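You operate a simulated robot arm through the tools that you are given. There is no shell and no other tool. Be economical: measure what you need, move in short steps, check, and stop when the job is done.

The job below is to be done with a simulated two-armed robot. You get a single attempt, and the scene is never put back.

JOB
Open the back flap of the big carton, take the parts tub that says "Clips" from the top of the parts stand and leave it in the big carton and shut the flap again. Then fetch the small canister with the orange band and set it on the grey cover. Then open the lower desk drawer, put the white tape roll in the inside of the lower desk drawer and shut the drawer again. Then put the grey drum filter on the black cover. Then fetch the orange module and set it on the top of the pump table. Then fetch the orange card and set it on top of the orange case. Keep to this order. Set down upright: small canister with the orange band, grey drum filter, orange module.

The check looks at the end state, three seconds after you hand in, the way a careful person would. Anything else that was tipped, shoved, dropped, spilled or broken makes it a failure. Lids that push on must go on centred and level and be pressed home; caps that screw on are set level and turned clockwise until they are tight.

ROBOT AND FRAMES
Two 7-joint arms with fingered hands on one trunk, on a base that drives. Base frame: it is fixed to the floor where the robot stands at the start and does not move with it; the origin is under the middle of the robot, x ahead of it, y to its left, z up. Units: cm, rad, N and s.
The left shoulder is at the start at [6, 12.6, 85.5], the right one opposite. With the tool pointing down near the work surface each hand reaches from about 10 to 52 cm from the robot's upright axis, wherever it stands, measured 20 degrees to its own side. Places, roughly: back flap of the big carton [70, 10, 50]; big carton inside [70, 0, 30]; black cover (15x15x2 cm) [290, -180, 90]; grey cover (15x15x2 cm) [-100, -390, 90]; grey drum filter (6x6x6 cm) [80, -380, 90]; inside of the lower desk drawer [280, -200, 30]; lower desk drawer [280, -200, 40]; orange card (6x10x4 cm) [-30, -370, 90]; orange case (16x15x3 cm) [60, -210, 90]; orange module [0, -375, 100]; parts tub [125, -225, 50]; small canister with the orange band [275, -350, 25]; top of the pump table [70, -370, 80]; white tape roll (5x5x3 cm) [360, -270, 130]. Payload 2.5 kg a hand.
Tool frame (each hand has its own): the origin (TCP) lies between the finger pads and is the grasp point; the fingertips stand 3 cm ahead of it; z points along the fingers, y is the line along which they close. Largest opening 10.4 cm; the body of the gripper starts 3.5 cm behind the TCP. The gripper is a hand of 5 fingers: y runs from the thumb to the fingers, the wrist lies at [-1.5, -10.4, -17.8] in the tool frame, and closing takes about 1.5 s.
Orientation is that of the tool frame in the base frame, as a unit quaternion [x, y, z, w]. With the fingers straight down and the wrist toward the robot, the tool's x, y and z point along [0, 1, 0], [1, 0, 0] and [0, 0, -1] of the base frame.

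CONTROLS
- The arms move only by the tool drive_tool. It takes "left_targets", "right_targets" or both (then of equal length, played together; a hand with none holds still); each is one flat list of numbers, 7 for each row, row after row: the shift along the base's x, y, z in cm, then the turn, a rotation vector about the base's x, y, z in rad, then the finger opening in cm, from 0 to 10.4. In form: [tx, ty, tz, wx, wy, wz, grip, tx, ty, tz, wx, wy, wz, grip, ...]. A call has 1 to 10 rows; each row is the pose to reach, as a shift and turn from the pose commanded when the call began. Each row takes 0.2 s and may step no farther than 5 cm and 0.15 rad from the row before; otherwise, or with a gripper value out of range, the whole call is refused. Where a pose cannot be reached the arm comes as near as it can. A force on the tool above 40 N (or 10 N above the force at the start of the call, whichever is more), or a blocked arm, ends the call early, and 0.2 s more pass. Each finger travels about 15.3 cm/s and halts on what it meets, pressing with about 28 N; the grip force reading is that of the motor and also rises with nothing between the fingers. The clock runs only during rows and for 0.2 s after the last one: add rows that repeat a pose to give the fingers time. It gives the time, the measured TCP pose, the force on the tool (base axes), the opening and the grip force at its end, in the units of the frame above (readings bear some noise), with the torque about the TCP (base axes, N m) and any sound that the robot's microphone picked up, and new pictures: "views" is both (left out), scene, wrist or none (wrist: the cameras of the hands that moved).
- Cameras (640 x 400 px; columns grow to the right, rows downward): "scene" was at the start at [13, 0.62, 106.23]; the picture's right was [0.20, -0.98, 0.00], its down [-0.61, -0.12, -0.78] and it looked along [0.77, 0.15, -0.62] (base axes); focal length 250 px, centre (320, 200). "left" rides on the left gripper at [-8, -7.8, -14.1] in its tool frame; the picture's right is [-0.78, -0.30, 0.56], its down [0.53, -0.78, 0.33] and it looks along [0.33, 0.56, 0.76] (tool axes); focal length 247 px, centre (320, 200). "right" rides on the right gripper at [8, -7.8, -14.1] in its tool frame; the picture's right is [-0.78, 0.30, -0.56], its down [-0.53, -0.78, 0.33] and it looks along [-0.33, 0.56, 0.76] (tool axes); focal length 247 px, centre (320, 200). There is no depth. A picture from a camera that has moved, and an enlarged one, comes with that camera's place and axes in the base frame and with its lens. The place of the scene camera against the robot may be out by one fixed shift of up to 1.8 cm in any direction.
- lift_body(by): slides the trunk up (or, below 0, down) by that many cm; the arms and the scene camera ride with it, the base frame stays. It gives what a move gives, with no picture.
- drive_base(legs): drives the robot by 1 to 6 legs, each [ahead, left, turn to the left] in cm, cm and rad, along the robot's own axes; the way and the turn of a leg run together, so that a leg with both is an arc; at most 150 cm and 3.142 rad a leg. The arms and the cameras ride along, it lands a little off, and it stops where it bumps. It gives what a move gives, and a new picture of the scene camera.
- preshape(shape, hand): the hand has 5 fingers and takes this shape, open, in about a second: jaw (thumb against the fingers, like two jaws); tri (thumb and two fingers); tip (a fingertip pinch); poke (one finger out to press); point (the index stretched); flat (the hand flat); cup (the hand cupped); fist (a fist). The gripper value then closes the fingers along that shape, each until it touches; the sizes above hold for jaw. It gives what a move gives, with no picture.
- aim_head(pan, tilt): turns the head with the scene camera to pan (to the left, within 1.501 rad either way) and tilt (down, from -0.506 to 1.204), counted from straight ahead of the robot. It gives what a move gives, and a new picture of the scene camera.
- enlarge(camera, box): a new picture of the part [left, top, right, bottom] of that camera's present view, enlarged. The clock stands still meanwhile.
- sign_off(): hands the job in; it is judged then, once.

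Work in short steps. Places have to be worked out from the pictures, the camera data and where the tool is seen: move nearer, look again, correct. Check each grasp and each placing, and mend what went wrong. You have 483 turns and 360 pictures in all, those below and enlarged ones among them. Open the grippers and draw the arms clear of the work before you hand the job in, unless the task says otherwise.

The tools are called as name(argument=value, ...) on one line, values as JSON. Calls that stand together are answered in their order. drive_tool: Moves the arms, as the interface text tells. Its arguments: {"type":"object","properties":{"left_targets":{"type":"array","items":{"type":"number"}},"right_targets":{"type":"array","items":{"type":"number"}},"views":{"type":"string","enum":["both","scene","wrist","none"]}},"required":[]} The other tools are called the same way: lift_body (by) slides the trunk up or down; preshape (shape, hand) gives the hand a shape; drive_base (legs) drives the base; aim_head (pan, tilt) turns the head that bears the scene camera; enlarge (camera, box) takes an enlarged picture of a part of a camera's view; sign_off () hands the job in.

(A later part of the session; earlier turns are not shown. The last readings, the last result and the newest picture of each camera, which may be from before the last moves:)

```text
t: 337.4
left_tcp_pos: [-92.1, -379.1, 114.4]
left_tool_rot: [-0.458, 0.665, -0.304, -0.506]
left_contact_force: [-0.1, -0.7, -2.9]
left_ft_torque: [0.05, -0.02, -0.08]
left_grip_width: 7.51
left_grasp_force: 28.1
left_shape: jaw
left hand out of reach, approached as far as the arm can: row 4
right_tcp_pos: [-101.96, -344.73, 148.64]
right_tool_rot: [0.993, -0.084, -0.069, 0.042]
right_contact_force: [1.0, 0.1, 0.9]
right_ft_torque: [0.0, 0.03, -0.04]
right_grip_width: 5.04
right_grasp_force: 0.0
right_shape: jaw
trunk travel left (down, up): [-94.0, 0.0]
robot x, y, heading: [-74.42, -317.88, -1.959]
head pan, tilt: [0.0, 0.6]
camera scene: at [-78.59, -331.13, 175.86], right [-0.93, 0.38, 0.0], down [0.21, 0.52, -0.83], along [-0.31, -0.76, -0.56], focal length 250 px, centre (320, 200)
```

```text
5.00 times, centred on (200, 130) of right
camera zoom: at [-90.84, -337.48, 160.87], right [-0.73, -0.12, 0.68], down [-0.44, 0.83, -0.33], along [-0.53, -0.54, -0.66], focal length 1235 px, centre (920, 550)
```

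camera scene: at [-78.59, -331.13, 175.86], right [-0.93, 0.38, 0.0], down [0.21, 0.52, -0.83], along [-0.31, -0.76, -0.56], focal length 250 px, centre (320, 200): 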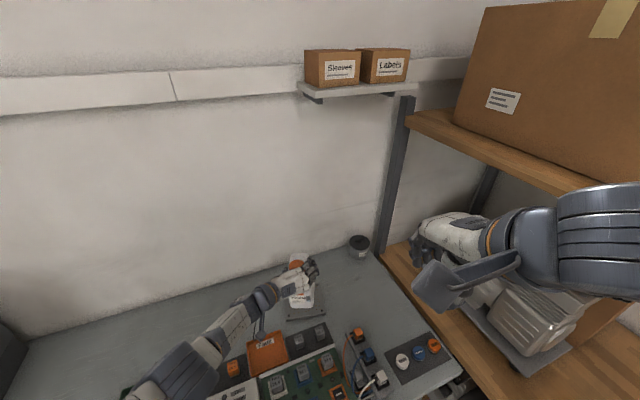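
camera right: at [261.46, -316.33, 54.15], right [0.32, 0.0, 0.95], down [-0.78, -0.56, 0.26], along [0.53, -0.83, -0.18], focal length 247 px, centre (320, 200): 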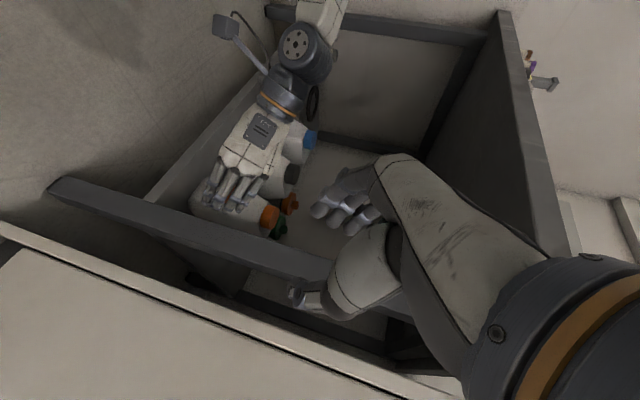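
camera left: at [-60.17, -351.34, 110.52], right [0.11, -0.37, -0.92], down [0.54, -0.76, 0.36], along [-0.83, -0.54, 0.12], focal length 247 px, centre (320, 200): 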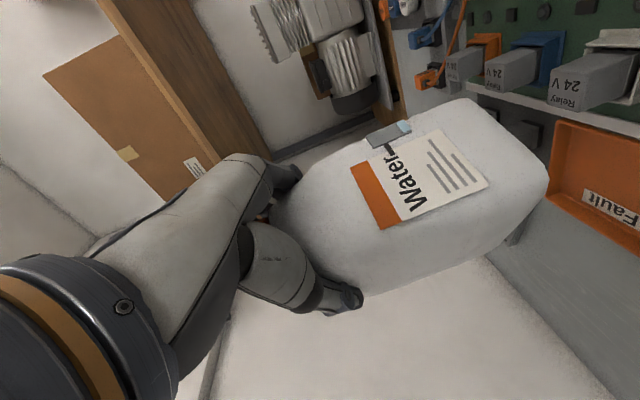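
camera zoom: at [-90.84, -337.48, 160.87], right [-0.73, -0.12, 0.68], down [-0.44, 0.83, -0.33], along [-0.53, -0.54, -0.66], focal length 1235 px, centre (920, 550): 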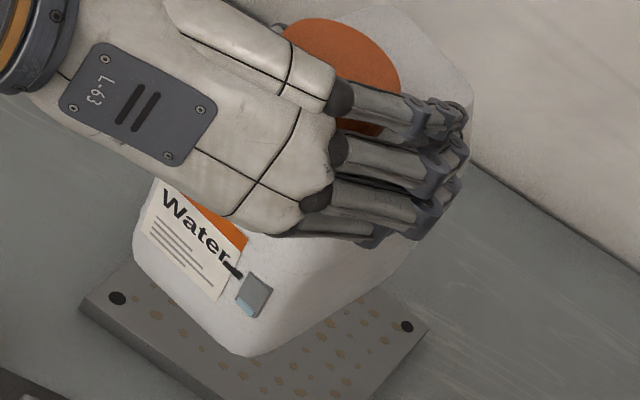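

Triangulation shows the canister is upright (±3°), its base ≈12.4 cm below the TCP, and the plate centre ≈(−95, −383.7). I need ~5 cm more reach, so I raise the hand and lower the trunk alternately.

drive_tool(left_targets=[0, 0, 4, 0, 0, 0, 5, 0, 0, 8, 0, 0, 0, 5, 0, 0, 12, 0, 0, 0, 5, 0, 0, 16, 0, 0, 0, 5], views="none")

lift_body(by=-16)

drive_tool(left_targets=[-1, -1.5, 0, 0, 0, 0, 5, -2, -3, 0, 0, 0, 0, 5, -2.9, -4.6, 0, 0, 0, 0, 5], views="none")

enlarge(camera="right", box=[100, 60, 300, 220])

```text
t: 338.4
left_tcp_pos: [-91.89, -378.79, 130.27]
left_tool_rot: [-0.458, 0.666, -0.303, -0.504]
left_contact_force: [-0.1, 0.2, -2.6]
left_ft_torque: [0.05, -0.01, -0.03]
left_grip_width: 7.49
left_grasp_force: 28.0
left_shape: jaw
right_tcp_pos: [-101.98, -344.73, 148.67]
right_tool_rot: [0.993, -0.085, -0.07, 0.042]
right_contact_force: [0.2, 1.5, 0.0]
right_ft_torque: [-0.03, 0.02, 0.01]
right_grip_width: 5.04
right_grasp_force: 0.1
right_shape: jaw
trunk travel left (down, up): [-94.0, 0.0]
robot x, y, heading: [-74.52, -318.53, -1.962]
head pan, tilt: [0.0, 0.6]
```

```text
t: 340.2
left_tcp_pos: [-91.94, -378.73, 114.32]
left_tool_rot: [-0.458, 0.665, -0.304, -0.505]
left_contact_force: [-0.1, -0.6, -2.5]
left_ft_torque: [0.03, -0.03, -0.01]
left_grip_width: 7.5
left_grasp_force: 28.1
left_shape: jaw
right_tcp_pos: [-101.94, -344.84, 132.73]
right_tool_rot: [0.993, -0.085, -0.069, 0.042]
right_contact_force: [0.8, 0.0, -0.3]
right_ft_torque: [-0.02, 0.06, 0.02]
right_grip_width: 5.04
right_grasp_force: 0.0
right_shape: jaw
trunk travel left (down, up): [-78.0, 16.0]
robot x, y, heading: [-73.86, -318.46, -1.958]
head pan, tilt: [0.0, 0.6]
```

```text
t: 341.0
left_tcp_pos: [-95.04, -383.32, 114.19]
left_tool_rot: [-0.457, 0.666, -0.304, -0.504]
left_contact_force: [0.7, 0.2, -1.9]
left_ft_torque: [0.01, -0.01, 0.0]
left_grip_width: 7.51
left_grasp_force: 28.5
left_shape: jaw
right_tcp_pos: [-102.02, -344.83, 132.61]
right_tool_rot: [0.993, -0.085, -0.069, 0.042]
right_contact_force: [0.7, -0.5, -0.6]
right_ft_torque: [-0.02, 0.01, 0.05]
right_grip_width: 5.03
right_grasp_force: 0.0
right_shape: jaw
trunk travel left (down, up): [-78.0, 16.0]
robot x, y, heading: [-74.24, -318.42, -1.959]
head pan, tilt: [0.0, 0.6]
```

```text
2.50 times, centred on (200, 140) of right
camera zoom: at [-90.93, -337.52, 144.85], right [-0.73, -0.12, 0.68], down [-0.44, 0.83, -0.33], along [-0.53, -0.54, -0.66], focal length 617 px, centre (620, 350)
```

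zoom: 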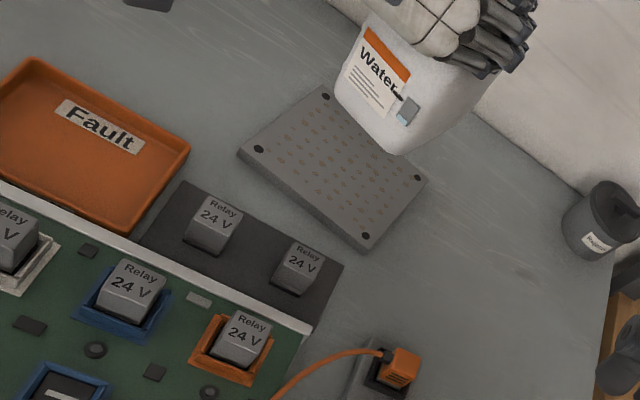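

Well centred (≈1 cm off). I correct slightly and descend 8 cm.

drive_tool(left_targets=[0.5, 0.3, -2, 0, 0, 0, 5, 0.9, 0.6, -4, 0, 0, 0, 5, 0.9, 0.6, -6, 0, 0, 0, 5, 0.9, 0.6, -8, 0, 0, 0, 5], views="none")

enlarge(camera="right", box=[150, 60, 290, 180])

```text
t: 342.0
left_tcp_pos: [-93.84, -382.89, 106.33]
left_tool_rot: [-0.459, 0.665, -0.304, -0.504]
left_contact_force: [-1.3, 0.9, -3.2]
left_ft_torque: [0.09, -0.07, 0.01]
left_grip_width: 7.51
left_grasp_force: 27.8
left_shape: jaw
right_tcp_pos: [-102.07, -344.83, 132.61]
right_tool_rot: [0.993, -0.085, -0.069, 0.042]
right_contact_force: [0.1, -0.2, 0.2]
right_ft_torque: [0.04, 0.0, 0.01]
right_grip_width: 5.03
right_grasp_force: 0.1
right_shape: jaw
trunk travel left (down, up): [-78.0, 16.0]
robot x, y, heading: [-74.58, -318.01, -1.959]
head pan, tilt: [0.0, 0.6]
```

```text
3.33 times, centred on (220, 120) of right
camera zoom: at [-90.91, -337.51, 144.86], right [-0.73, -0.12, 0.68], down [-0.44, 0.83, -0.33], along [-0.53, -0.54, -0.66], focal length 823 px, centre (653, 467)
```

zoom: 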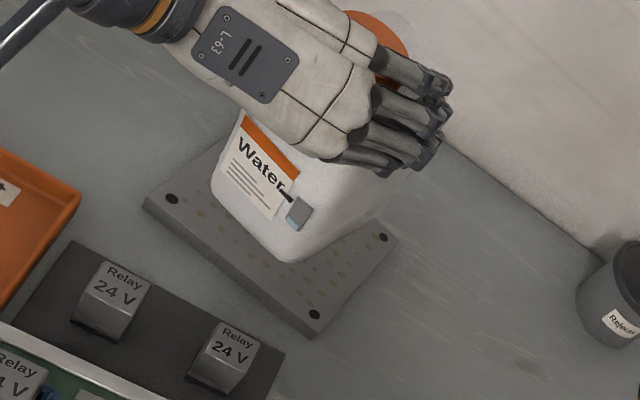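

Nearly down and well centred; I descend the last bit gently.

drive_tool(left_targets=[0, 0, -0.6, 0, 0, 0, 5, 0, 0, -1.2, 0, 0, 0, 5, 0, 0, -1.7, 0, 0, 0, 5, 0, 0, -2.2, 0, 0, 0, 5], views="none")

```text
t: 343.0
left_tcp_pos: [-93.95, -382.85, 104.17]
left_tool_rot: [-0.457, 0.666, -0.303, -0.505]
left_contact_force: [0.7, 0.0, -4.0]
left_ft_torque: [0.04, -0.05, 0.02]
left_grip_width: 7.5
left_grasp_force: 27.9
left_shape: jaw
right_tcp_pos: [-101.99, -344.84, 132.5]
right_tool_rot: [0.993, -0.084, -0.07, 0.042]
right_contact_force: [-0.7, 0.3, -0.7]
right_ft_torque: [-0.02, -0.05, -0.01]
right_grip_width: 5.01
right_grasp_force: 0.1
right_shape: jaw
trunk travel left (down, up): [-78.0, 16.0]
robot x, y, heading: [-74.25, -318.34, -1.958]
head pan, tilt: [0.0, 0.6]
```

Not touching yet; I continue down in small steps.

drive_tool(left_targets=[0, 0, -0.4, 0, 0, 0, 5, 0, 0, -0.8, 0, 0, 0, 5, 0, 0, -1.2, 0, 0, 0, 5], views="none")

enlarge(camera="right", box=[150, 60, 290, 180])

```text
t: 343.8
left_tcp_pos: [-94.1, -382.48, 103.57]
left_tool_rot: [-0.458, 0.666, -0.304, -0.504]
left_contact_force: [0.2, 0.3, -3.1]
left_ft_torque: [0.06, -0.03, -0.02]
left_grip_width: 7.47
left_grasp_force: 27.8
left_shape: jaw
left hand out of reach, approached as far as the arm can: row 2, 3
right_tcp_pos: [-102.02, -344.81, 132.53]
right_tool_rot: [0.993, -0.085, -0.069, 0.041]
right_contact_force: [0.0, -0.5, 0.1]
right_ft_torque: [0.0, 0.01, 0.0]
right_grip_width: 5.04
right_grasp_force: 0.0
right_shape: jaw
trunk travel left (down, up): [-78.0, 16.0]
robot x, y, heading: [-74.39, -317.74, -1.958]
head pan, tilt: [0.0, 0.6]
```

```text
3.33 times, centred on (220, 120) of right
camera zoom: at [-90.89, -337.5, 144.86], right [-0.73, -0.12, 0.68], down [-0.44, 0.83, -0.33], along [-0.53, -0.54, -0.66], focal length 823 px, centre (653, 467)
```

zoom: 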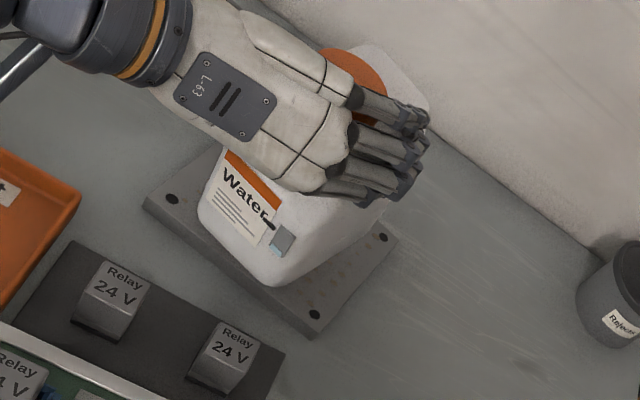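

I want it ~1.7 cm further onto the plate: raise the hand 5, lower the trunk 5, then shift forward.

drive_tool(left_targets=[0, 0, 2.5, 0, 0, 0, 5, 0, 0, 5, 0, 0, 0, 5], views="none")

lift_body(by=-5)

drive_tool(left_targets=[-0.4, -1, 0, 0, 0, 0, 5, -0.5, -1.7, 0, 0, 0, 0, 5, -0.5, -1.7, -0.4, 0, 0, 0, 5, -0.5, -1.7, -0.8, 0, 0, 0, 5, -0.5, -1.7, -1.2, 0, 0, 0, 5], views="none")

```text
t: 344.4
left_tcp_pos: [-94.86, -384.41, 107.27]
left_tool_rot: [-0.458, 0.666, -0.304, -0.505]
left_contact_force: [-0.3, 0.0, -2.9]
left_ft_torque: [0.02, -0.01, -0.01]
left_grip_width: 7.49
left_grasp_force: 28.3
left_shape: jaw
left hand out of reach, approached as far as the arm can: row 1, 2
right_tcp_pos: [-102.15, -344.72, 132.5]
right_tool_rot: [0.993, -0.085, -0.069, 0.041]
right_contact_force: [-0.8, -0.4, -0.4]
right_ft_torque: [0.02, 0.01, -0.02]
right_grip_width: 5.01
right_grasp_force: 0.0
right_shape: jaw
trunk travel left (down, up): [-78.0, 16.0]
robot x, y, heading: [-73.68, -318.2, -1.957]
head pan, tilt: [0.0, 0.6]
```

```text
t: 345.3
left_tcp_pos: [-94.9, -384.51, 102.26]
left_tool_rot: [-0.458, 0.665, -0.303, -0.505]
left_contact_force: [0.9, 0.5, -1.5]
left_ft_torque: [0.07, -0.04, 0.0]
left_grip_width: 7.5
left_grasp_force: 28.5
left_shape: jaw
right_tcp_pos: [-101.98, -344.82, 127.59]
right_tool_rot: [0.993, -0.085, -0.069, 0.042]
right_contact_force: [0.1, 0.2, -0.2]
right_ft_torque: [-0.02, 0.02, -0.01]
right_grip_width: 5.04
right_grasp_force: 0.0
right_shape: jaw
trunk travel left (down, up): [-73.0, 21.0]
robot x, y, heading: [-74.35, -317.89, -1.958]
head pan, tilt: [0.0, 0.6]
```

```text
t: 346.5
left_tcp_pos: [-95.18, -384.49, 102.61]
left_tool_rot: [-0.458, 0.666, -0.304, -0.505]
left_contact_force: [-0.3, -0.5, -3.1]
left_ft_torque: [0.04, -0.03, -0.03]
left_grip_width: 7.5
left_grasp_force: 28.3
left_shape: jaw
left hand out of reach, approached as far as the arm can: row 1, 2, 3, 4, 5
right_tcp_pos: [-101.98, -344.68, 127.59]
right_tool_rot: [0.993, -0.085, -0.069, 0.041]
right_contact_force: [0.3, -0.2, 0.8]
right_ft_torque: [-0.02, -0.03, 0.0]
right_grip_width: 5.02
right_grasp_force: 0.1
right_shape: jaw
trunk travel left (down, up): [-73.0, 21.0]
robot x, y, heading: [-74.21, -318.52, -1.954]
head pan, tilt: [0.0, 0.6]
```

Now positioned well. I lower with the trunk in small steps until contact.

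lift_body(by=-0.7)

lift_body(by=-0.7)

enlarge(camera="right", box=[150, 60, 290, 180])

```text
t: 347.1
left_tcp_pos: [-95.28, -384.47, 101.92]
left_tool_rot: [-0.458, 0.666, -0.304, -0.504]
left_contact_force: [-0.4, -1.2, -3.0]
left_ft_torque: [0.08, -0.05, -0.02]
left_grip_width: 7.47
left_grasp_force: 27.6
left_shape: jaw
right_tcp_pos: [-102.04, -344.7, 126.89]
right_tool_rot: [0.993, -0.085, -0.069, 0.041]
right_contact_force: [0.5, -0.4, 0.0]
right_ft_torque: [0.02, -0.01, -0.03]
right_grip_width: 5.05
right_grasp_force: 0.0
right_shape: jaw
trunk travel left (down, up): [-72.3, 21.7]
robot x, y, heading: [-74.43, -318.29, -1.956]
head pan, tilt: [0.0, 0.6]
```

```text
t: 347.6
left_tcp_pos: [-95.5, -384.59, 101.3]
left_tool_rot: [-0.458, 0.666, -0.303, -0.505]
left_contact_force: [0.0, -0.6, -2.8]
left_ft_torque: [0.04, -0.01, 0.02]
left_grip_width: 7.5
left_grasp_force: 27.9
left_shape: jaw
right_tcp_pos: [-102.04, -344.77, 126.19]
right_tool_rot: [0.993, -0.085, -0.069, 0.041]
right_contact_force: [-0.9, 0.1, 0.9]
right_ft_torque: [-0.02, 0.0, 0.02]
right_grip_width: 5.02
right_grasp_force: 0.1
right_shape: jaw
trunk travel left (down, up): [-71.6, 22.4]
robot x, y, heading: [-74.32, -318.12, -1.955]
head pan, tilt: [0.0, 0.6]
```

```text
3.33 times, centred on (220, 120) of right
camera zoom: at [-90.88, -337.49, 138.46], right [-0.73, -0.12, 0.68], down [-0.44, 0.83, -0.33], along [-0.53, -0.54, -0.66], focal length 823 px, centre (653, 467)
```

zoom: 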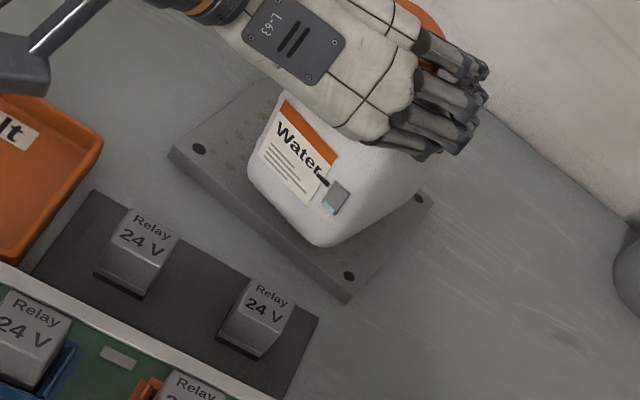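

lift_body(by=-0.8)

lift_body(by=-0.8)

enlarge(camera="right", box=[150, 60, 290, 180])

```text
t: 348.2
left_tcp_pos: [-95.26, -384.55, 100.52]
left_tool_rot: [-0.458, 0.666, -0.305, -0.505]
left_contact_force: [-0.4, -0.1, -2.6]
left_ft_torque: [0.06, -0.02, 0.0]
left_grip_width: 7.5
left_grasp_force: 28.2
left_shape: jaw
right_tcp_pos: [-102.08, -344.79, 125.35]
right_tool_rot: [0.993, -0.085, -0.069, 0.042]
right_contact_force: [0.8, 1.4, 0.2]
right_ft_torque: [0.01, 0.03, -0.01]
right_grip_width: 5.02
right_grasp_force: 0.1
right_shape: jaw
trunk travel left (down, up): [-70.8, 23.2]
robot x, y, heading: [-74.66, -318.14, -1.959]
head pan, tilt: [0.0, 0.6]
```

```text
t: 348.8
left_tcp_pos: [-95.22, -384.5, 99.89]
left_tool_rot: [-0.457, 0.665, -0.304, -0.507]
left_contact_force: [-1.3, -1.0, 1.9]
left_ft_torque: [0.06, -0.09, -0.01]
left_grip_width: 7.5
left_grasp_force: 28.1
left_shape: jaw
right_tcp_pos: [-102.11, -344.73, 124.53]
right_tool_rot: [0.993, -0.086, -0.069, 0.042]
right_contact_force: [0.2, -0.1, 0.1]
right_ft_torque: [0.03, -0.01, -0.02]
right_grip_width: 5.02
right_grasp_force: 0.0
right_shape: jaw
trunk travel left (down, up): [-70.0, 24.0]
robot x, y, heading: [-74.22, -318.14, -1.961]
head pan, tilt: [0.0, 0.6]
```

```text
3.33 times, centred on (220, 120) of right
camera zoom: at [-90.88, -337.45, 136.87], right [-0.73, -0.12, 0.68], down [-0.44, 0.83, -0.33], along [-0.53, -0.54, -0.66], focal length 823 px, centre (653, 467)
```

zoom: 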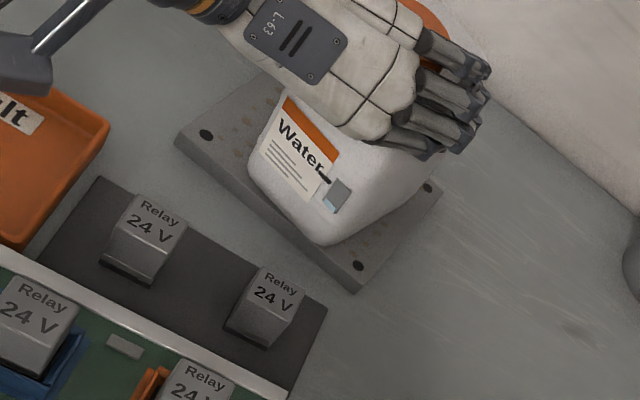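

Contact has begun. I press 0.4 cm more so the base seats flat, then open.

lift_body(by=-0.4)

drive_tool(left_targets=[0, 0, 0, 0, 0, 0, 7.8, 0, 0, 0, 0, 0, 0, 8.3, 0, 0, 0, 0, 0, 0, 9, 0, 0, 0, 0, 0, 0, 10, 0, 0, 0, 0, 0, 0, 10.4], views="none")

enlarge(camera="right", box=[150, 60, 290, 180])

enlarge(camera="left", box=[0, 0, 640, 400])

```text
t: 349.3
left_tcp_pos: [-95.44, -384.45, 99.64]
left_tool_rot: [-0.456, 0.664, -0.303, -0.508]
left_contact_force: [-3.3, 0.0, 9.0]
left_ft_torque: [-0.02, 0.01, -0.01]
left_grip_width: 7.54
left_grasp_force: 28.3
left_shape: jaw
right_tcp_pos: [-102.0, -344.57, 124.25]
right_tool_rot: [0.993, -0.086, -0.069, 0.043]
right_contact_force: [-0.8, 0.0, 0.0]
right_ft_torque: [0.02, -0.02, 0.02]
right_grip_width: 5.05
right_grasp_force: 0.1
right_shape: jaw
trunk travel left (down, up): [-69.6, 24.4]
robot x, y, heading: [-74.05, -318.08, -1.965]
head pan, tilt: [0.0, 0.6]
```

```text
t: 350.5
left_tcp_pos: [-95.19, -384.47, 99.23]
left_tool_rot: [-0.457, 0.666, -0.305, -0.505]
left_contact_force: [0.0, 0.4, -0.7]
left_ft_torque: [0.01, 0.01, 0.0]
left_grip_width: 10.36
left_grasp_force: 0.1
left_shape: jaw
right_tcp_pos: [-101.91, -344.83, 124.19]
right_tool_rot: [0.993, -0.085, -0.07, 0.042]
right_contact_force: [0.3, 0.5, 0.3]
right_ft_torque: [0.01, -0.02, 0.04]
right_grip_width: 5.02
right_grasp_force: 0.0
right_shape: jaw
trunk travel left (down, up): [-69.6, 24.4]
robot x, y, heading: [-74.72, -318.06, -1.958]
head pan, tilt: [0.0, 0.6]
```

```text
3.33 times, centred on (220, 120) of right
camera zoom: at [-90.87, -337.46, 136.47], right [-0.73, -0.12, 0.68], down [-0.44, 0.83, -0.33], along [-0.53, -0.54, -0.66], focal length 823 px, centre (653, 467)
```

zoom: 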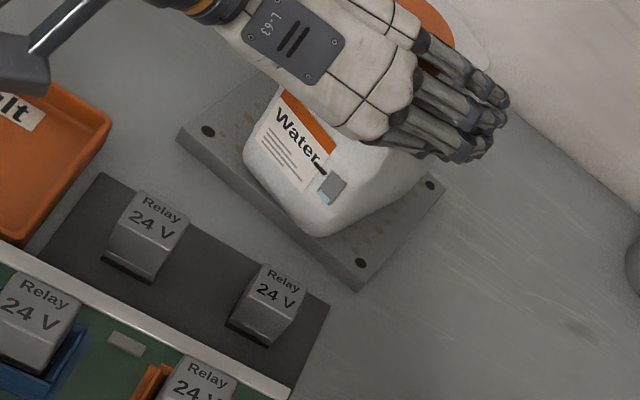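

```text
1.00 times, centred on (320, 200) of left (not enlarged: the box is as wide or as high as the picture)
camera zoom: at [-82.19, -372.91, 95.5], right [0.11, -0.37, -0.92], down [0.54, -0.76, 0.36], along [-0.83, -0.54, 0.12], focal length 247 px, centre (320, 200)
```

zoom: 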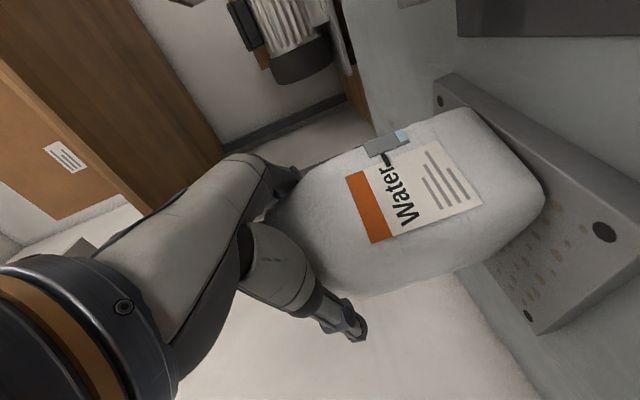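

The canister stands on the plate, released. I rise straight up with the open hand, then back away.

lift_body(by=18)

drive_base(legs=[[-30, 0, 0]])

enlarge(camera="scene", box=[230, 180, 430, 320])

```text
t: 352.5
left_tcp_pos: [-95.3, -384.46, 117.28]
left_tool_rot: [-0.458, 0.665, -0.305, -0.505]
left_contact_force: [0.7, 0.3, -0.2]
left_ft_torque: [-0.03, 0.0, 0.03]
left_grip_width: 10.38
left_grasp_force: 0.1
left_shape: jaw
right_tcp_pos: [-102.08, -344.78, 142.24]
right_tool_rot: [0.993, -0.085, -0.068, 0.041]
right_contact_force: [0.2, 0.4, 0.6]
right_ft_torque: [-0.01, 0.0, 0.04]
right_grip_width: 5.02
right_grasp_force: 0.1
right_shape: jaw
trunk travel left (down, up): [-87.6, 6.4]
robot x, y, heading: [-74.31, -318.3, -1.958]
head pan, tilt: [0.0, 0.6]
```

```text
t: 354.6
left_tcp_pos: [-84.23, -356.85, 117.22]
left_tool_rot: [-0.456, 0.667, -0.304, -0.505]
left_contact_force: [0.3, -0.4, 0.0]
left_ft_torque: [0.04, -0.01, 0.01]
left_grip_width: 10.38
left_grasp_force: 0.0
left_shape: jaw
right_tcp_pos: [-90.74, -316.98, 142.12]
right_tool_rot: [0.993, -0.087, -0.069, 0.041]
right_contact_force: [1.2, 0.9, -0.6]
right_ft_torque: [0.02, 0.0, 0.01]
right_grip_width: 5.05
right_grasp_force: 0.0
right_shape: jaw
trunk travel left (down, up): [-87.6, 6.4]
robot x, y, heading: [-62.94, -290.65, -1.958]
head pan, tilt: [0.0, 0.6]
camera scene: at [-67.38, -303.48, 169.46], right [-0.93, 0.38, 0.0], down [0.21, 0.52, -0.83], along [-0.31, -0.76, -0.56], focal length 250 px, centre (320, 200)
```

scene: 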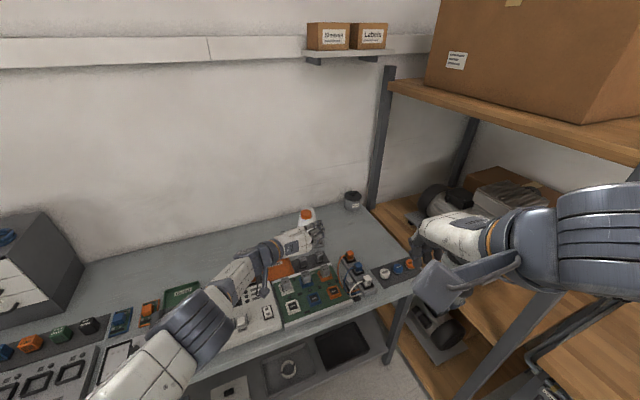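

```text
2.86 times, centred on (330, 250) of scene
camera zoom: at [-67.38, -303.48, 169.46], right [-0.93, 0.38, 0.0], down [0.21, 0.52, -0.83], along [-0.31, -0.76, -0.56], focal length 715 px, centre (291, 57)
```

zoom: 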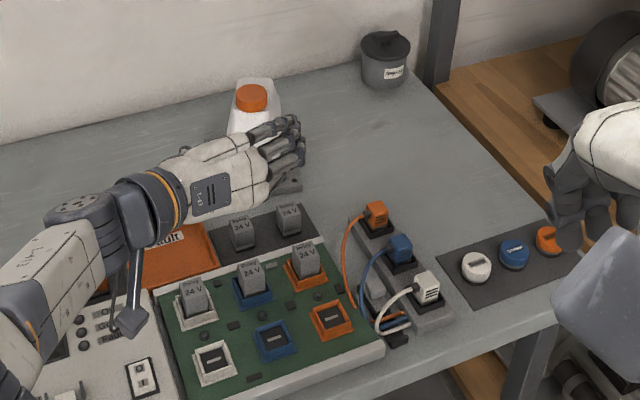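

The canister stands upright on the grey plate. I restore the left hand to tool-down, back off, and drive to the desk for the drawer.

drive_base(legs=[[-14, 0, 0]])

drive_tool(left_targets=[0, 0, 0, 0.137, -0.056, 0, 9, 0, 0, 0, 0.274, -0.112, 0, 8, 0, 0, 0, 0.411, -0.168, 0, 6, 0, 0, 0, 0.548, -0.224, 0, 5, 0, 0, 0, 0.685, -0.28, 0, 4, 0, 0, 0, 0.822, -0.336, 0, 4, 0, 0, 0, 0.959, -0.392, 0, 4, 0, 0, 0, 1.096, -0.448, 0, 4, 0, 0, 0, 1.13, -0.46, 0, 4], views="none")

drive_tool(left_targets=[2, 3, 3, 0, 0, 0, 4, 4, 6, 6, 0, 0, 0, 4, 5, 9, 9, 0, 0, 0, 4, 6, 12, 12, 0, 0, 0, 4, 7, 14, 14, 0, 0, 0, 4], views="none")

drive_base(legs=[[0, 0, 1.958], [140, 6, 0], [125, 0, 0]])

```text
t: 355.9
left_tcp_pos: [-79.2, -343.8, 117.21]
left_tool_rot: [-0.455, 0.667, -0.302, -0.507]
left_contact_force: [0.9, 0.5, 0.7]
left_ft_torque: [0.0, 0.01, 0.0]
left_grip_width: 10.38
left_grasp_force: 0.1
left_shape: jaw
right_tcp_pos: [-85.6, -304.02, 142.25]
right_tool_rot: [0.993, -0.089, -0.069, 0.041]
right_contact_force: [0.0, -0.2, -0.5]
right_ft_torque: [0.02, -0.03, 0.02]
right_grip_width: 5.05
right_grasp_force: 0.1
right_shape: jaw
trunk travel left (down, up): [-87.6, 6.4]
robot x, y, heading: [-57.33, -277.55, -1.965]
head pan, tilt: [0.0, 0.6]
camera scene: at [-62.09, -290.54, 169.45], right [-0.92, 0.38, 0.0], down [0.22, 0.52, -0.82], along [-0.32, -0.76, -0.57], focal length 250 px, centre (320, 200)
```

scene: 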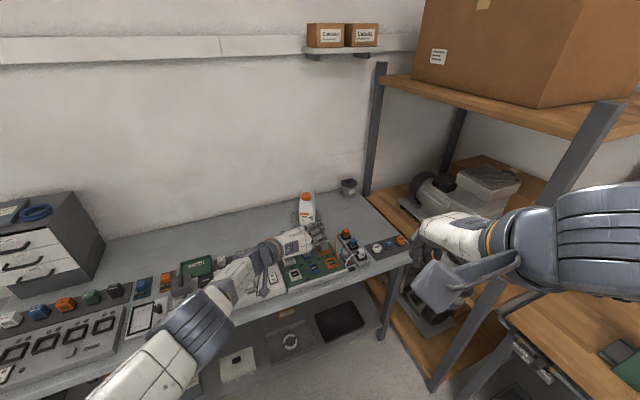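

```text
t: 357.9
left_tcp_pos: [-72.11, -333.72, 118.72]
left_tool_rot: [-0.576, 0.817, 0.01, -0.028]
left_contact_force: [-0.6, 0.0, -0.8]
left_ft_torque: [0.02, 0.0, 0.01]
left_grip_width: 4.01
left_grasp_force: 0.1
left_shape: jaw
left hand out of reach, approached as far as the arm can: row 2, 3, 4, 5, 6, 7, 8, 9
right_tcp_pos: [-85.61, -303.88, 142.12]
right_tool_rot: [0.993, -0.089, -0.07, 0.041]
right_contact_force: [-0.5, 0.3, -0.9]
right_ft_torque: [-0.02, -0.02, 0.02]
right_grip_width: 5.05
right_grasp_force: 0.1
right_shape: jaw
trunk travel left (down, up): [-87.6, 6.4]
robot x, y, heading: [-57.81, -277.96, -1.966]
head pan, tilt: [0.0, 0.6]
```

```text
t: 359.1
left_tcp_pos: [-64.99, -319.86, 132.9]
left_tool_rot: [-0.577, 0.816, 0.009, -0.03]
left_contact_force: [0.8, 0.2, 0.0]
left_ft_torque: [-0.05, 0.06, -0.01]
left_grip_width: 3.96
left_grasp_force: 0.1
left_shape: jaw
right_tcp_pos: [-85.58, -303.86, 142.1]
right_tool_rot: [0.993, -0.089, -0.069, 0.04]
right_contact_force: [0.1, 0.4, 1.1]
right_ft_torque: [0.0, 0.0, 0.0]
right_grip_width: 5.02
right_grasp_force: 0.0
right_shape: jaw
trunk travel left (down, up): [-87.6, 6.4]
robot x, y, heading: [-57.97, -277.71, -1.966]
head pan, tilt: [0.0, 0.6]
```

```text
t: 376.8
left_tcp_pos: [249.17, -255.44, 132.74]
left_tool_rot: [0.999, 0.037, 0.02, 0.024]
left_contact_force: [0.5, -0.3, 0.2]
left_ft_torque: [-0.01, -0.03, -0.02]
left_grip_width: 4.01
left_grasp_force: 0.0
left_shape: jaw
right_tcp_pos: [243.0, -280.61, 142.29]
right_tool_rot: [0.617, 0.783, -0.003, 0.08]
right_contact_force: [0.0, 1.1, 0.0]
right_ft_torque: [-0.01, 0.02, 0.05]
right_grip_width: 5.0
right_grasp_force: 0.1
right_shape: jaw
trunk travel left (down, up): [-87.6, 6.4]
robot x, y, heading: [207.17, -265.9, 0.022]
head pan, tilt: [0.0, 0.6]
camera scene: at [220.97, -266.59, 169.46], right [0.02, -1.0, 0.0], down [-0.56, -0.01, -0.83], along [0.82, 0.02, -0.56], focal length 250 px, centre (320, 200)
```

scene: 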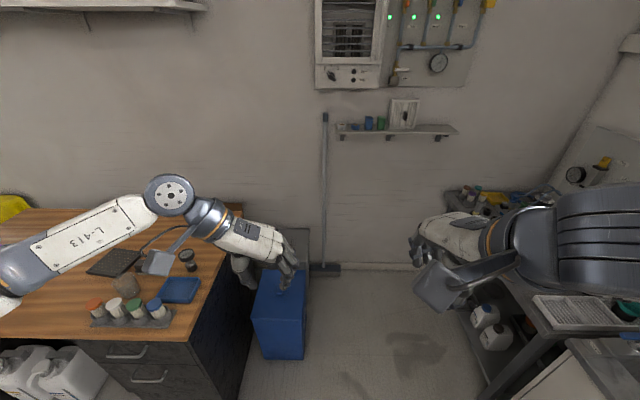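

Drawer handles are at ≈[266, −188], lower one z≈40, facing −x. I move to (204, −198), then turn the left hand to the standard yaw.

drive_base(legs=[[-3, 68, -0.022]])

drive_tool(left_targets=[0, 0, 0, 0, 0, 0.15, 4, 0, 0, 0, 0, 0, 0.3, 4, 0, 0, 0, 0, 0, 0.45, 4, 0, 0, 0, 0, 0, 0.6, 4, 0, 0, 0, 0, 0, 0.75, 4, 0, 0, 0, 0, 0, 0.9, 4, 0, 0, 0, 0, 0, 1.05, 4, 0, 0, 0, 0, 0, 1.2, 4, 0, 0, 0, 0, 0, 1.35, 4, 0, 0, 0, 0, 0, 1.5, 4], views="none")

lift_body(by=-40)

aim_head(pan=0.15, tilt=0.75)

```text
t: 380.5
left_tcp_pos: [245.46, -188.36, 132.67]
left_tool_rot: [0.999, 0.029, 0.02, 0.024]
left_contact_force: [0.6, 0.4, -0.4]
left_ft_torque: [-0.01, -0.02, 0.02]
left_grip_width: 4.02
left_grasp_force: 0.1
left_shape: jaw
right_tcp_pos: [238.81, -213.57, 142.16]
right_tool_rot: [0.624, 0.777, -0.003, 0.081]
right_contact_force: [-0.2, 0.8, 0.2]
right_ft_torque: [-0.04, -0.02, 0.01]
right_grip_width: 5.04
right_grasp_force: 0.0
right_shape: jaw
trunk travel left (down, up): [-87.6, 6.4]
robot x, y, heading: [203.5, -198.13, 0.007]
head pan, tilt: [0.0, 0.6]
camera scene: at [217.09, -199.13, 169.46], right [0.01, -1.0, 0.0], down [-0.56, 0.0, -0.83], along [0.83, 0.0, -0.56], focal length 250 px, centre (320, 200)
```

scene: 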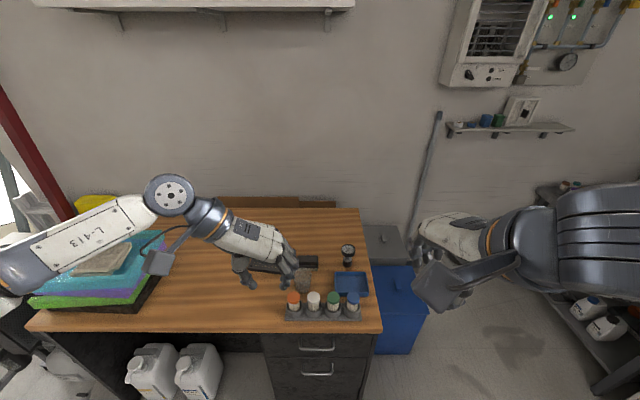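

```text
t: 382.7
left_tcp_pos: [245.26, -189.33, 132.98]
left_tool_rot: [0.976, 0.212, 0.035, 0.012]
left_contact_force: [-0.1, 0.0, 0.3]
left_ft_torque: [0.02, 0.01, 0.02]
left_grip_width: 3.99
left_grasp_force: 0.0
left_shape: jaw
left hand out of reach, approached as far as the arm can: row 3, 4, 5, 6, 7, 8, 9, 10
right_tcp_pos: [238.78, -213.46, 142.17]
right_tool_rot: [0.624, 0.778, -0.004, 0.081]
right_contact_force: [-0.2, 0.2, -0.2]
right_ft_torque: [-0.04, 0.0, -0.02]
right_grip_width: 5.02
right_grasp_force: 0.1
right_shape: jaw
trunk travel left (down, up): [-87.6, 6.4]
robot x, y, heading: [203.46, -198.22, 0.005]
head pan, tilt: [0.0, 0.6]
```

```text
t: 386.5
left_tcp_pos: [245.24, -189.48, 93.01]
left_tool_rot: [0.977, 0.212, 0.035, 0.012]
left_contact_force: [0.8, -0.4, -0.5]
left_ft_torque: [-0.02, 0.03, -0.02]
left_grip_width: 4.0
left_grasp_force: 0.1
left_shape: jaw
right_tcp_pos: [238.92, -213.51, 102.2]
right_tool_rot: [0.623, 0.778, -0.004, 0.08]
right_contact_force: [-0.9, -0.4, 0.7]
right_ft_torque: [-0.03, 0.01, -0.01]
right_grip_width: 5.03
right_grasp_force: 0.1
right_shape: jaw
trunk travel left (down, up): [-47.6, 46.4]
robot x, y, heading: [203.56, -198.28, 0.009]
head pan, tilt: [0.0, 0.6]
```

```text
t: 387.2
left_tcp_pos: [245.16, -189.47, 92.85]
left_tool_rot: [0.976, 0.213, 0.035, 0.013]
left_contact_force: [-0.3, 0.4, -0.6]
left_ft_torque: [0.01, 0.0, 0.01]
left_grip_width: 4.04
left_grasp_force: 0.0
left_shape: jaw
right_tcp_pos: [238.77, -213.52, 102.2]
right_tool_rot: [0.623, 0.778, -0.005, 0.08]
right_contact_force: [-0.2, 0.0, -0.4]
right_ft_torque: [-0.02, -0.06, 0.02]
right_grip_width: 5.02
right_grasp_force: 0.1
right_shape: jaw
trunk travel left (down, up): [-47.6, 46.4]
robot x, y, heading: [203.28, -198.29, 0.005]
head pan, tilt: [0.15, 0.75]
camera scene: at [216.44, -197.89, 128.18], right [0.15, -0.99, 0.0], down [-0.67, -0.11, -0.73], along [0.72, 0.11, -0.68], focal length 250 px, centre (320, 200)
```

scene: 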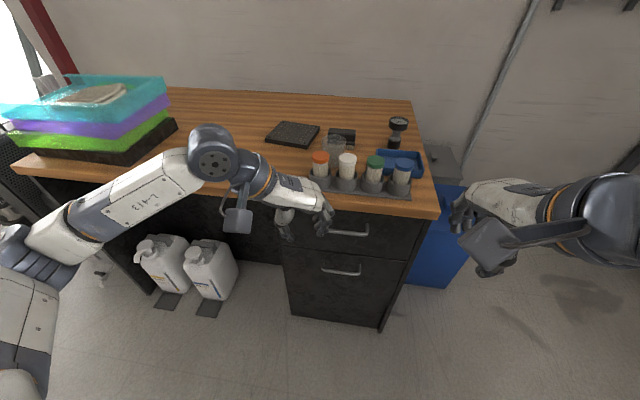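

The lower drawer handle is ≈[262, −198, 54]. I'll use the right hand: retract the left, shift the base left 9 cm, lower the trunk, and pitch the right hand 45° forward.

drive_tool(left_targets=[-3, 1, 0, 0, 0, 0, 4, -6, 2, 0, 0, 0, 0, 4, -9, 3, 0, 0, 0, 0, 4, -12, 4, 0, 0, 0, 0, 4], views="none")

drive_base(legs=[[-8, 9, 0]])

lift_body(by=-28)

drive_tool(right_targets=[0, 0, 0, 0.04, -0.135, -0.032, 8, 1, 0, 0, 0.08, -0.27, -0.064, 8, 2, 0, -1, 0.12, -0.405, -0.096, 8, 3, 0, -2, 0.16, -0.54, -0.128, 8, 4, 0, -3, 0.199, -0.675, -0.16, 8], views="both")

```text
t: 388.2
left_tcp_pos: [233.37, -185.36, 92.96]
left_tool_rot: [0.977, 0.212, 0.034, 0.012]
left_contact_force: [0.3, 0.0, 0.1]
left_ft_torque: [-0.03, 0.01, -0.02]
left_grip_width: 4.02
left_grasp_force: 0.1
left_shape: jaw
right_tcp_pos: [238.9, -213.48, 102.16]
right_tool_rot: [0.623, 0.778, -0.004, 0.08]
right_contact_force: [0.0, -0.5, -0.8]
right_ft_torque: [0.02, -0.01, -0.04]
right_grip_width: 5.0
right_grasp_force: 0.0
right_shape: jaw
trunk travel left (down, up): [-47.6, 46.4]
robot x, y, heading: [203.76, -198.05, 0.0]
head pan, tilt: [0.15, 0.75]
```

```text
t: 389.4
left_tcp_pos: [225.52, -176.78, 92.96]
left_tool_rot: [0.976, 0.213, 0.034, 0.012]
left_contact_force: [1.0, -0.2, -0.3]
left_ft_torque: [0.02, -0.04, 0.02]
left_grip_width: 4.0
left_grasp_force: 0.0
left_shape: jaw
right_tcp_pos: [230.83, -204.92, 102.32]
right_tool_rot: [0.622, 0.779, -0.004, 0.081]
right_contact_force: [-0.7, 1.2, -0.3]
right_ft_torque: [-0.03, 0.04, 0.0]
right_grip_width: 5.03
right_grasp_force: 0.1
right_shape: jaw
trunk travel left (down, up): [-47.6, 46.4]
robot x, y, heading: [195.83, -189.76, 0.006]
head pan, tilt: [0.15, 0.75]
camera scene: at [208.43, -189.23, 128.17], right [0.16, -0.99, 0.0], down [-0.67, -0.11, -0.73], along [0.72, 0.11, -0.68], focal length 250 px, centre (320, 200)
```

scene: 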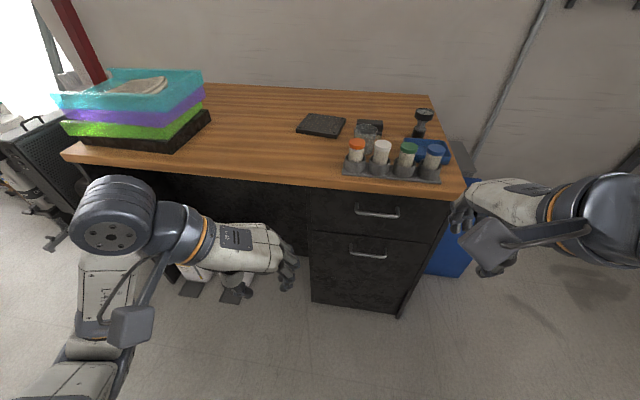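

```text
t: 392.3
left_tcp_pos: [225.43, -176.71, 64.96]
left_tool_rot: [0.976, 0.213, 0.034, 0.012]
left_contact_force: [-0.1, 0.4, 0.6]
left_ft_torque: [0.0, -0.01, -0.02]
left_grip_width: 4.0
left_grasp_force: 0.2
left_shape: jaw
right_tcp_pos: [230.91, -204.86, 74.19]
right_tool_rot: [0.624, 0.777, -0.004, 0.081]
right_contact_force: [0.1, 0.4, 0.7]
right_ft_torque: [-0.01, -0.01, -0.02]
right_grip_width: 5.03
right_grasp_force: 0.0
right_shape: jaw
trunk travel left (down, up): [-19.6, 74.4]
robot x, y, heading: [195.72, -189.48, 0.007]
head pan, tilt: [0.15, 0.75]
```

```text
t: 393.5
left_tcp_pos: [225.48, -176.78, 64.92]
left_tool_rot: [0.977, 0.212, 0.034, 0.013]
left_contact_force: [0.1, -0.6, 0.1]
left_ft_torque: [0.06, 0.02, 0.03]
left_grip_width: 3.99
left_grasp_force: 0.1
left_shape: jaw
right_tcp_pos: [240.91, -200.38, 72.37]
right_tool_rot: [0.662, 0.645, 0.272, 0.269]
right_contact_force: [0.1, 4.0, -1.7]
right_ft_torque: [-0.16, -0.1, -0.24]
right_grip_width: 7.98
right_grasp_force: 0.0
right_shape: jaw
right hand out of reach, approached as far as the arm can: row 1, 2, 3, 4, 5
trunk travel left (down, up): [-19.6, 74.4]
robot x, y, heading: [195.92, -189.38, 0.006]
head pan, tilt: [0.15, 0.75]
camera scene: at [208.49, -189.23, 100.17], right [0.16, -0.99, 0.0], down [-0.67, -0.11, -0.73], along [0.72, 0.11, -0.68], focal length 250 px, centre (320, 200)
camera right: at [225.63, -191.98, 77.03], right [-0.2, -0.78, 0.59], down [-0.33, -0.52, -0.79], along [0.92, -0.35, -0.15], focal length 247 px, centre (320, 200)
```

scene: 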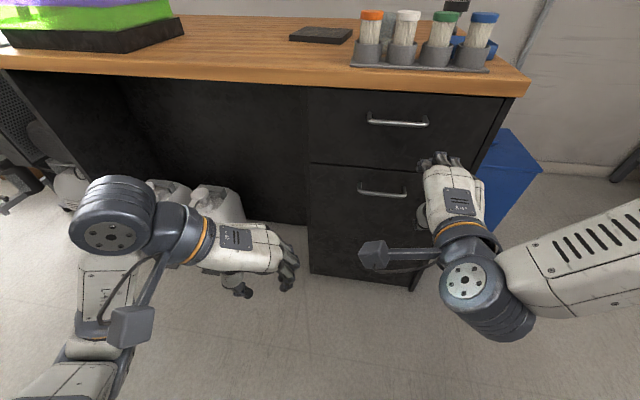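
right: 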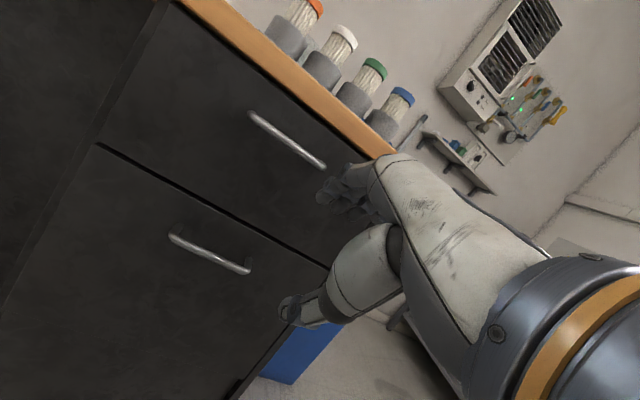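

The handle is at ≈[264.3, −197, 53], spanning y −190..−204. I pitch the hand nearly horizontal (closing vertically) in front of it.

drive_tool(right_targets=[0, 1, -3, 0, -0.12, 0, 7, 0, 2, -6, 0, -0.24, 0, 7, 0, 3, -9, 0, -0.36, 0, 6, 1, 3.4, -12, 0, -0.48, 0, 6, 2, 3.4, -15, 0, -0.6, 0, 6, 2, 3.4, -17, 0, -0.6, 0, 6], views="both")

```text
t: 394.9
left_tcp_pos: [225.49, -176.89, 64.81]
left_tool_rot: [0.976, 0.213, 0.034, 0.012]
left_contact_force: [0.2, -0.1, 0.2]
left_ft_torque: [-0.01, 0.01, -0.01]
left_grip_width: 4.0
left_grasp_force: 0.1
left_shape: jaw
right_tcp_pos: [246.0, -183.98, 69.8]
right_tool_rot: [0.562, 0.546, 0.436, 0.442]
right_contact_force: [0.0, -0.3, -0.1]
right_ft_torque: [0.0, 0.0, 0.03]
right_grip_width: 6.02
right_grasp_force: 0.0
right_shape: jaw
right hand out of reach, approached as far as the arm can: row 1, 2, 3, 4, 5, 6
trunk travel left (down, up): [-19.6, 74.4]
robot x, y, heading: [195.85, -189.63, 0.007]
head pan, tilt: [0.15, 0.75]
camera scene: at [208.46, -189.27, 100.17], right [0.16, -0.99, 0.0], down [-0.67, -0.11, -0.73], along [0.72, 0.11, -0.68], focal length 250 px, centre (320, 200)
camera right: at [230.71, -175.63, 65.6], right [-0.49, -0.77, 0.41], down [0.13, -0.53, -0.84], along [0.86, -0.36, 0.36], focal length 247 px, centre (320, 200)
```

scene: 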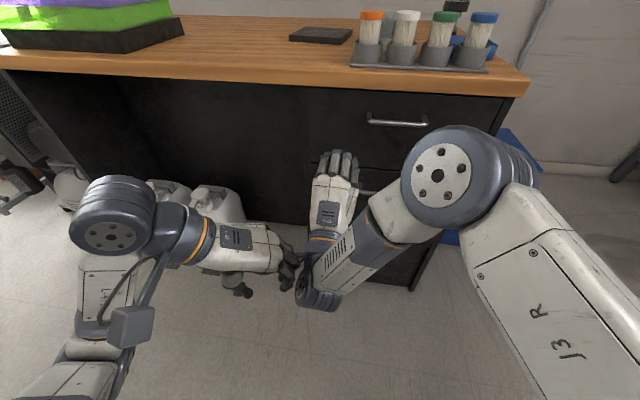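
right: 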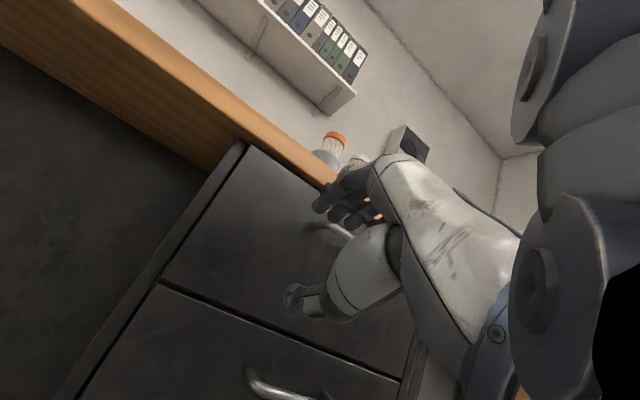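

The pose fits the arm at this relative height, so I bring the whole robot to it: lower the trunk 17 cm and shift the base right 13 cm.

lift_body(by=-16.5)

drive_base(legs=[[3, -13, 0]])

enlarge(camera="right", box=[0, 0, 640, 400])

```text
t: 396.8
left_tcp_pos: [225.41, -176.86, 48.46]
left_tool_rot: [0.976, 0.213, 0.034, 0.013]
left_contact_force: [0.4, 0.2, -0.4]
left_ft_torque: [0.0, 0.01, -0.02]
left_grip_width: 4.01
left_grasp_force: 0.1
left_shape: jaw
right_tcp_pos: [246.11, -184.11, 53.21]
right_tool_rot: [0.562, 0.546, 0.436, 0.442]
right_contact_force: [-0.1, -0.1, 0.4]
right_ft_torque: [0.0, -0.01, 0.01]
right_grip_width: 6.04
right_grasp_force: 0.0
right_shape: jaw
trunk travel left (down, up): [-3.1, 90.9]
robot x, y, heading: [195.57, -189.31, 0.007]
head pan, tilt: [0.15, 0.75]
```

```text
t: 398.1
left_tcp_pos: [228.67, -189.76, 48.42]
left_tool_rot: [0.976, 0.212, 0.035, 0.013]
left_contact_force: [-0.8, 0.2, 0.3]
left_ft_torque: [0.02, 0.01, 0.02]
left_grip_width: 4.02
left_grasp_force: 0.0
left_shape: jaw
right_tcp_pos: [249.09, -197.09, 53.25]
right_tool_rot: [0.563, 0.546, 0.436, 0.442]
right_contact_force: [0.3, -0.1, 0.1]
right_ft_torque: [-0.01, 0.0, 0.0]
right_grip_width: 6.05
right_grasp_force: 0.1
right_shape: jaw
trunk travel left (down, up): [-3.1, 90.9]
robot x, y, heading: [198.88, -202.54, 0.009]
head pan, tilt: [0.15, 0.75]
camera scene: at [211.54, -202.23, 83.67], right [0.16, -0.99, 0.0], down [-0.67, -0.11, -0.73], along [0.72, 0.11, -0.68], focal length 250 px, centre (320, 200)
```

scene: 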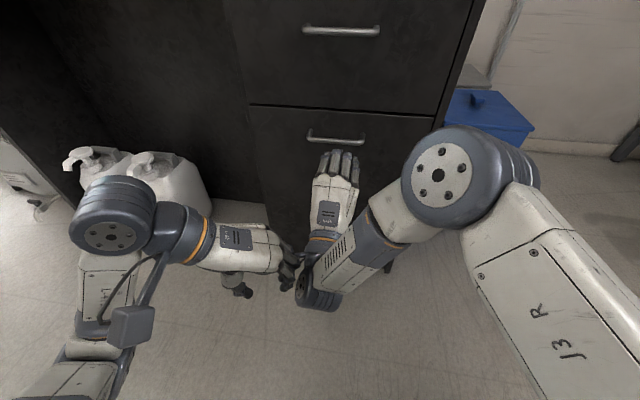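

```text
1.00 times, centred on (320, 200) of right (not enlarged: the box is as wide or as high as the picture)
camera zoom: at [233.79, -188.63, 49.11], right [-0.49, -0.77, 0.41], down [0.13, -0.53, -0.84], along [0.86, -0.36, 0.36], focal length 247 px, centre (320, 200)
```

zoom: 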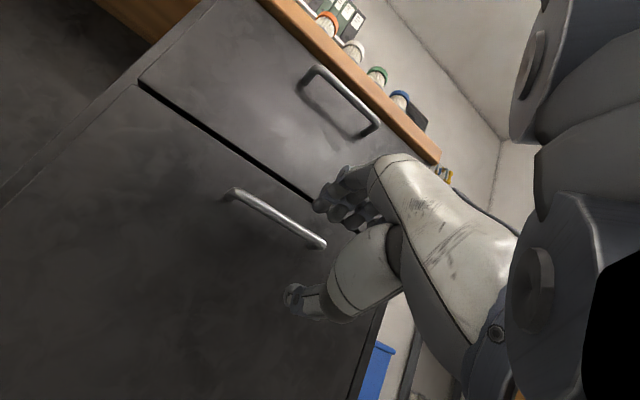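

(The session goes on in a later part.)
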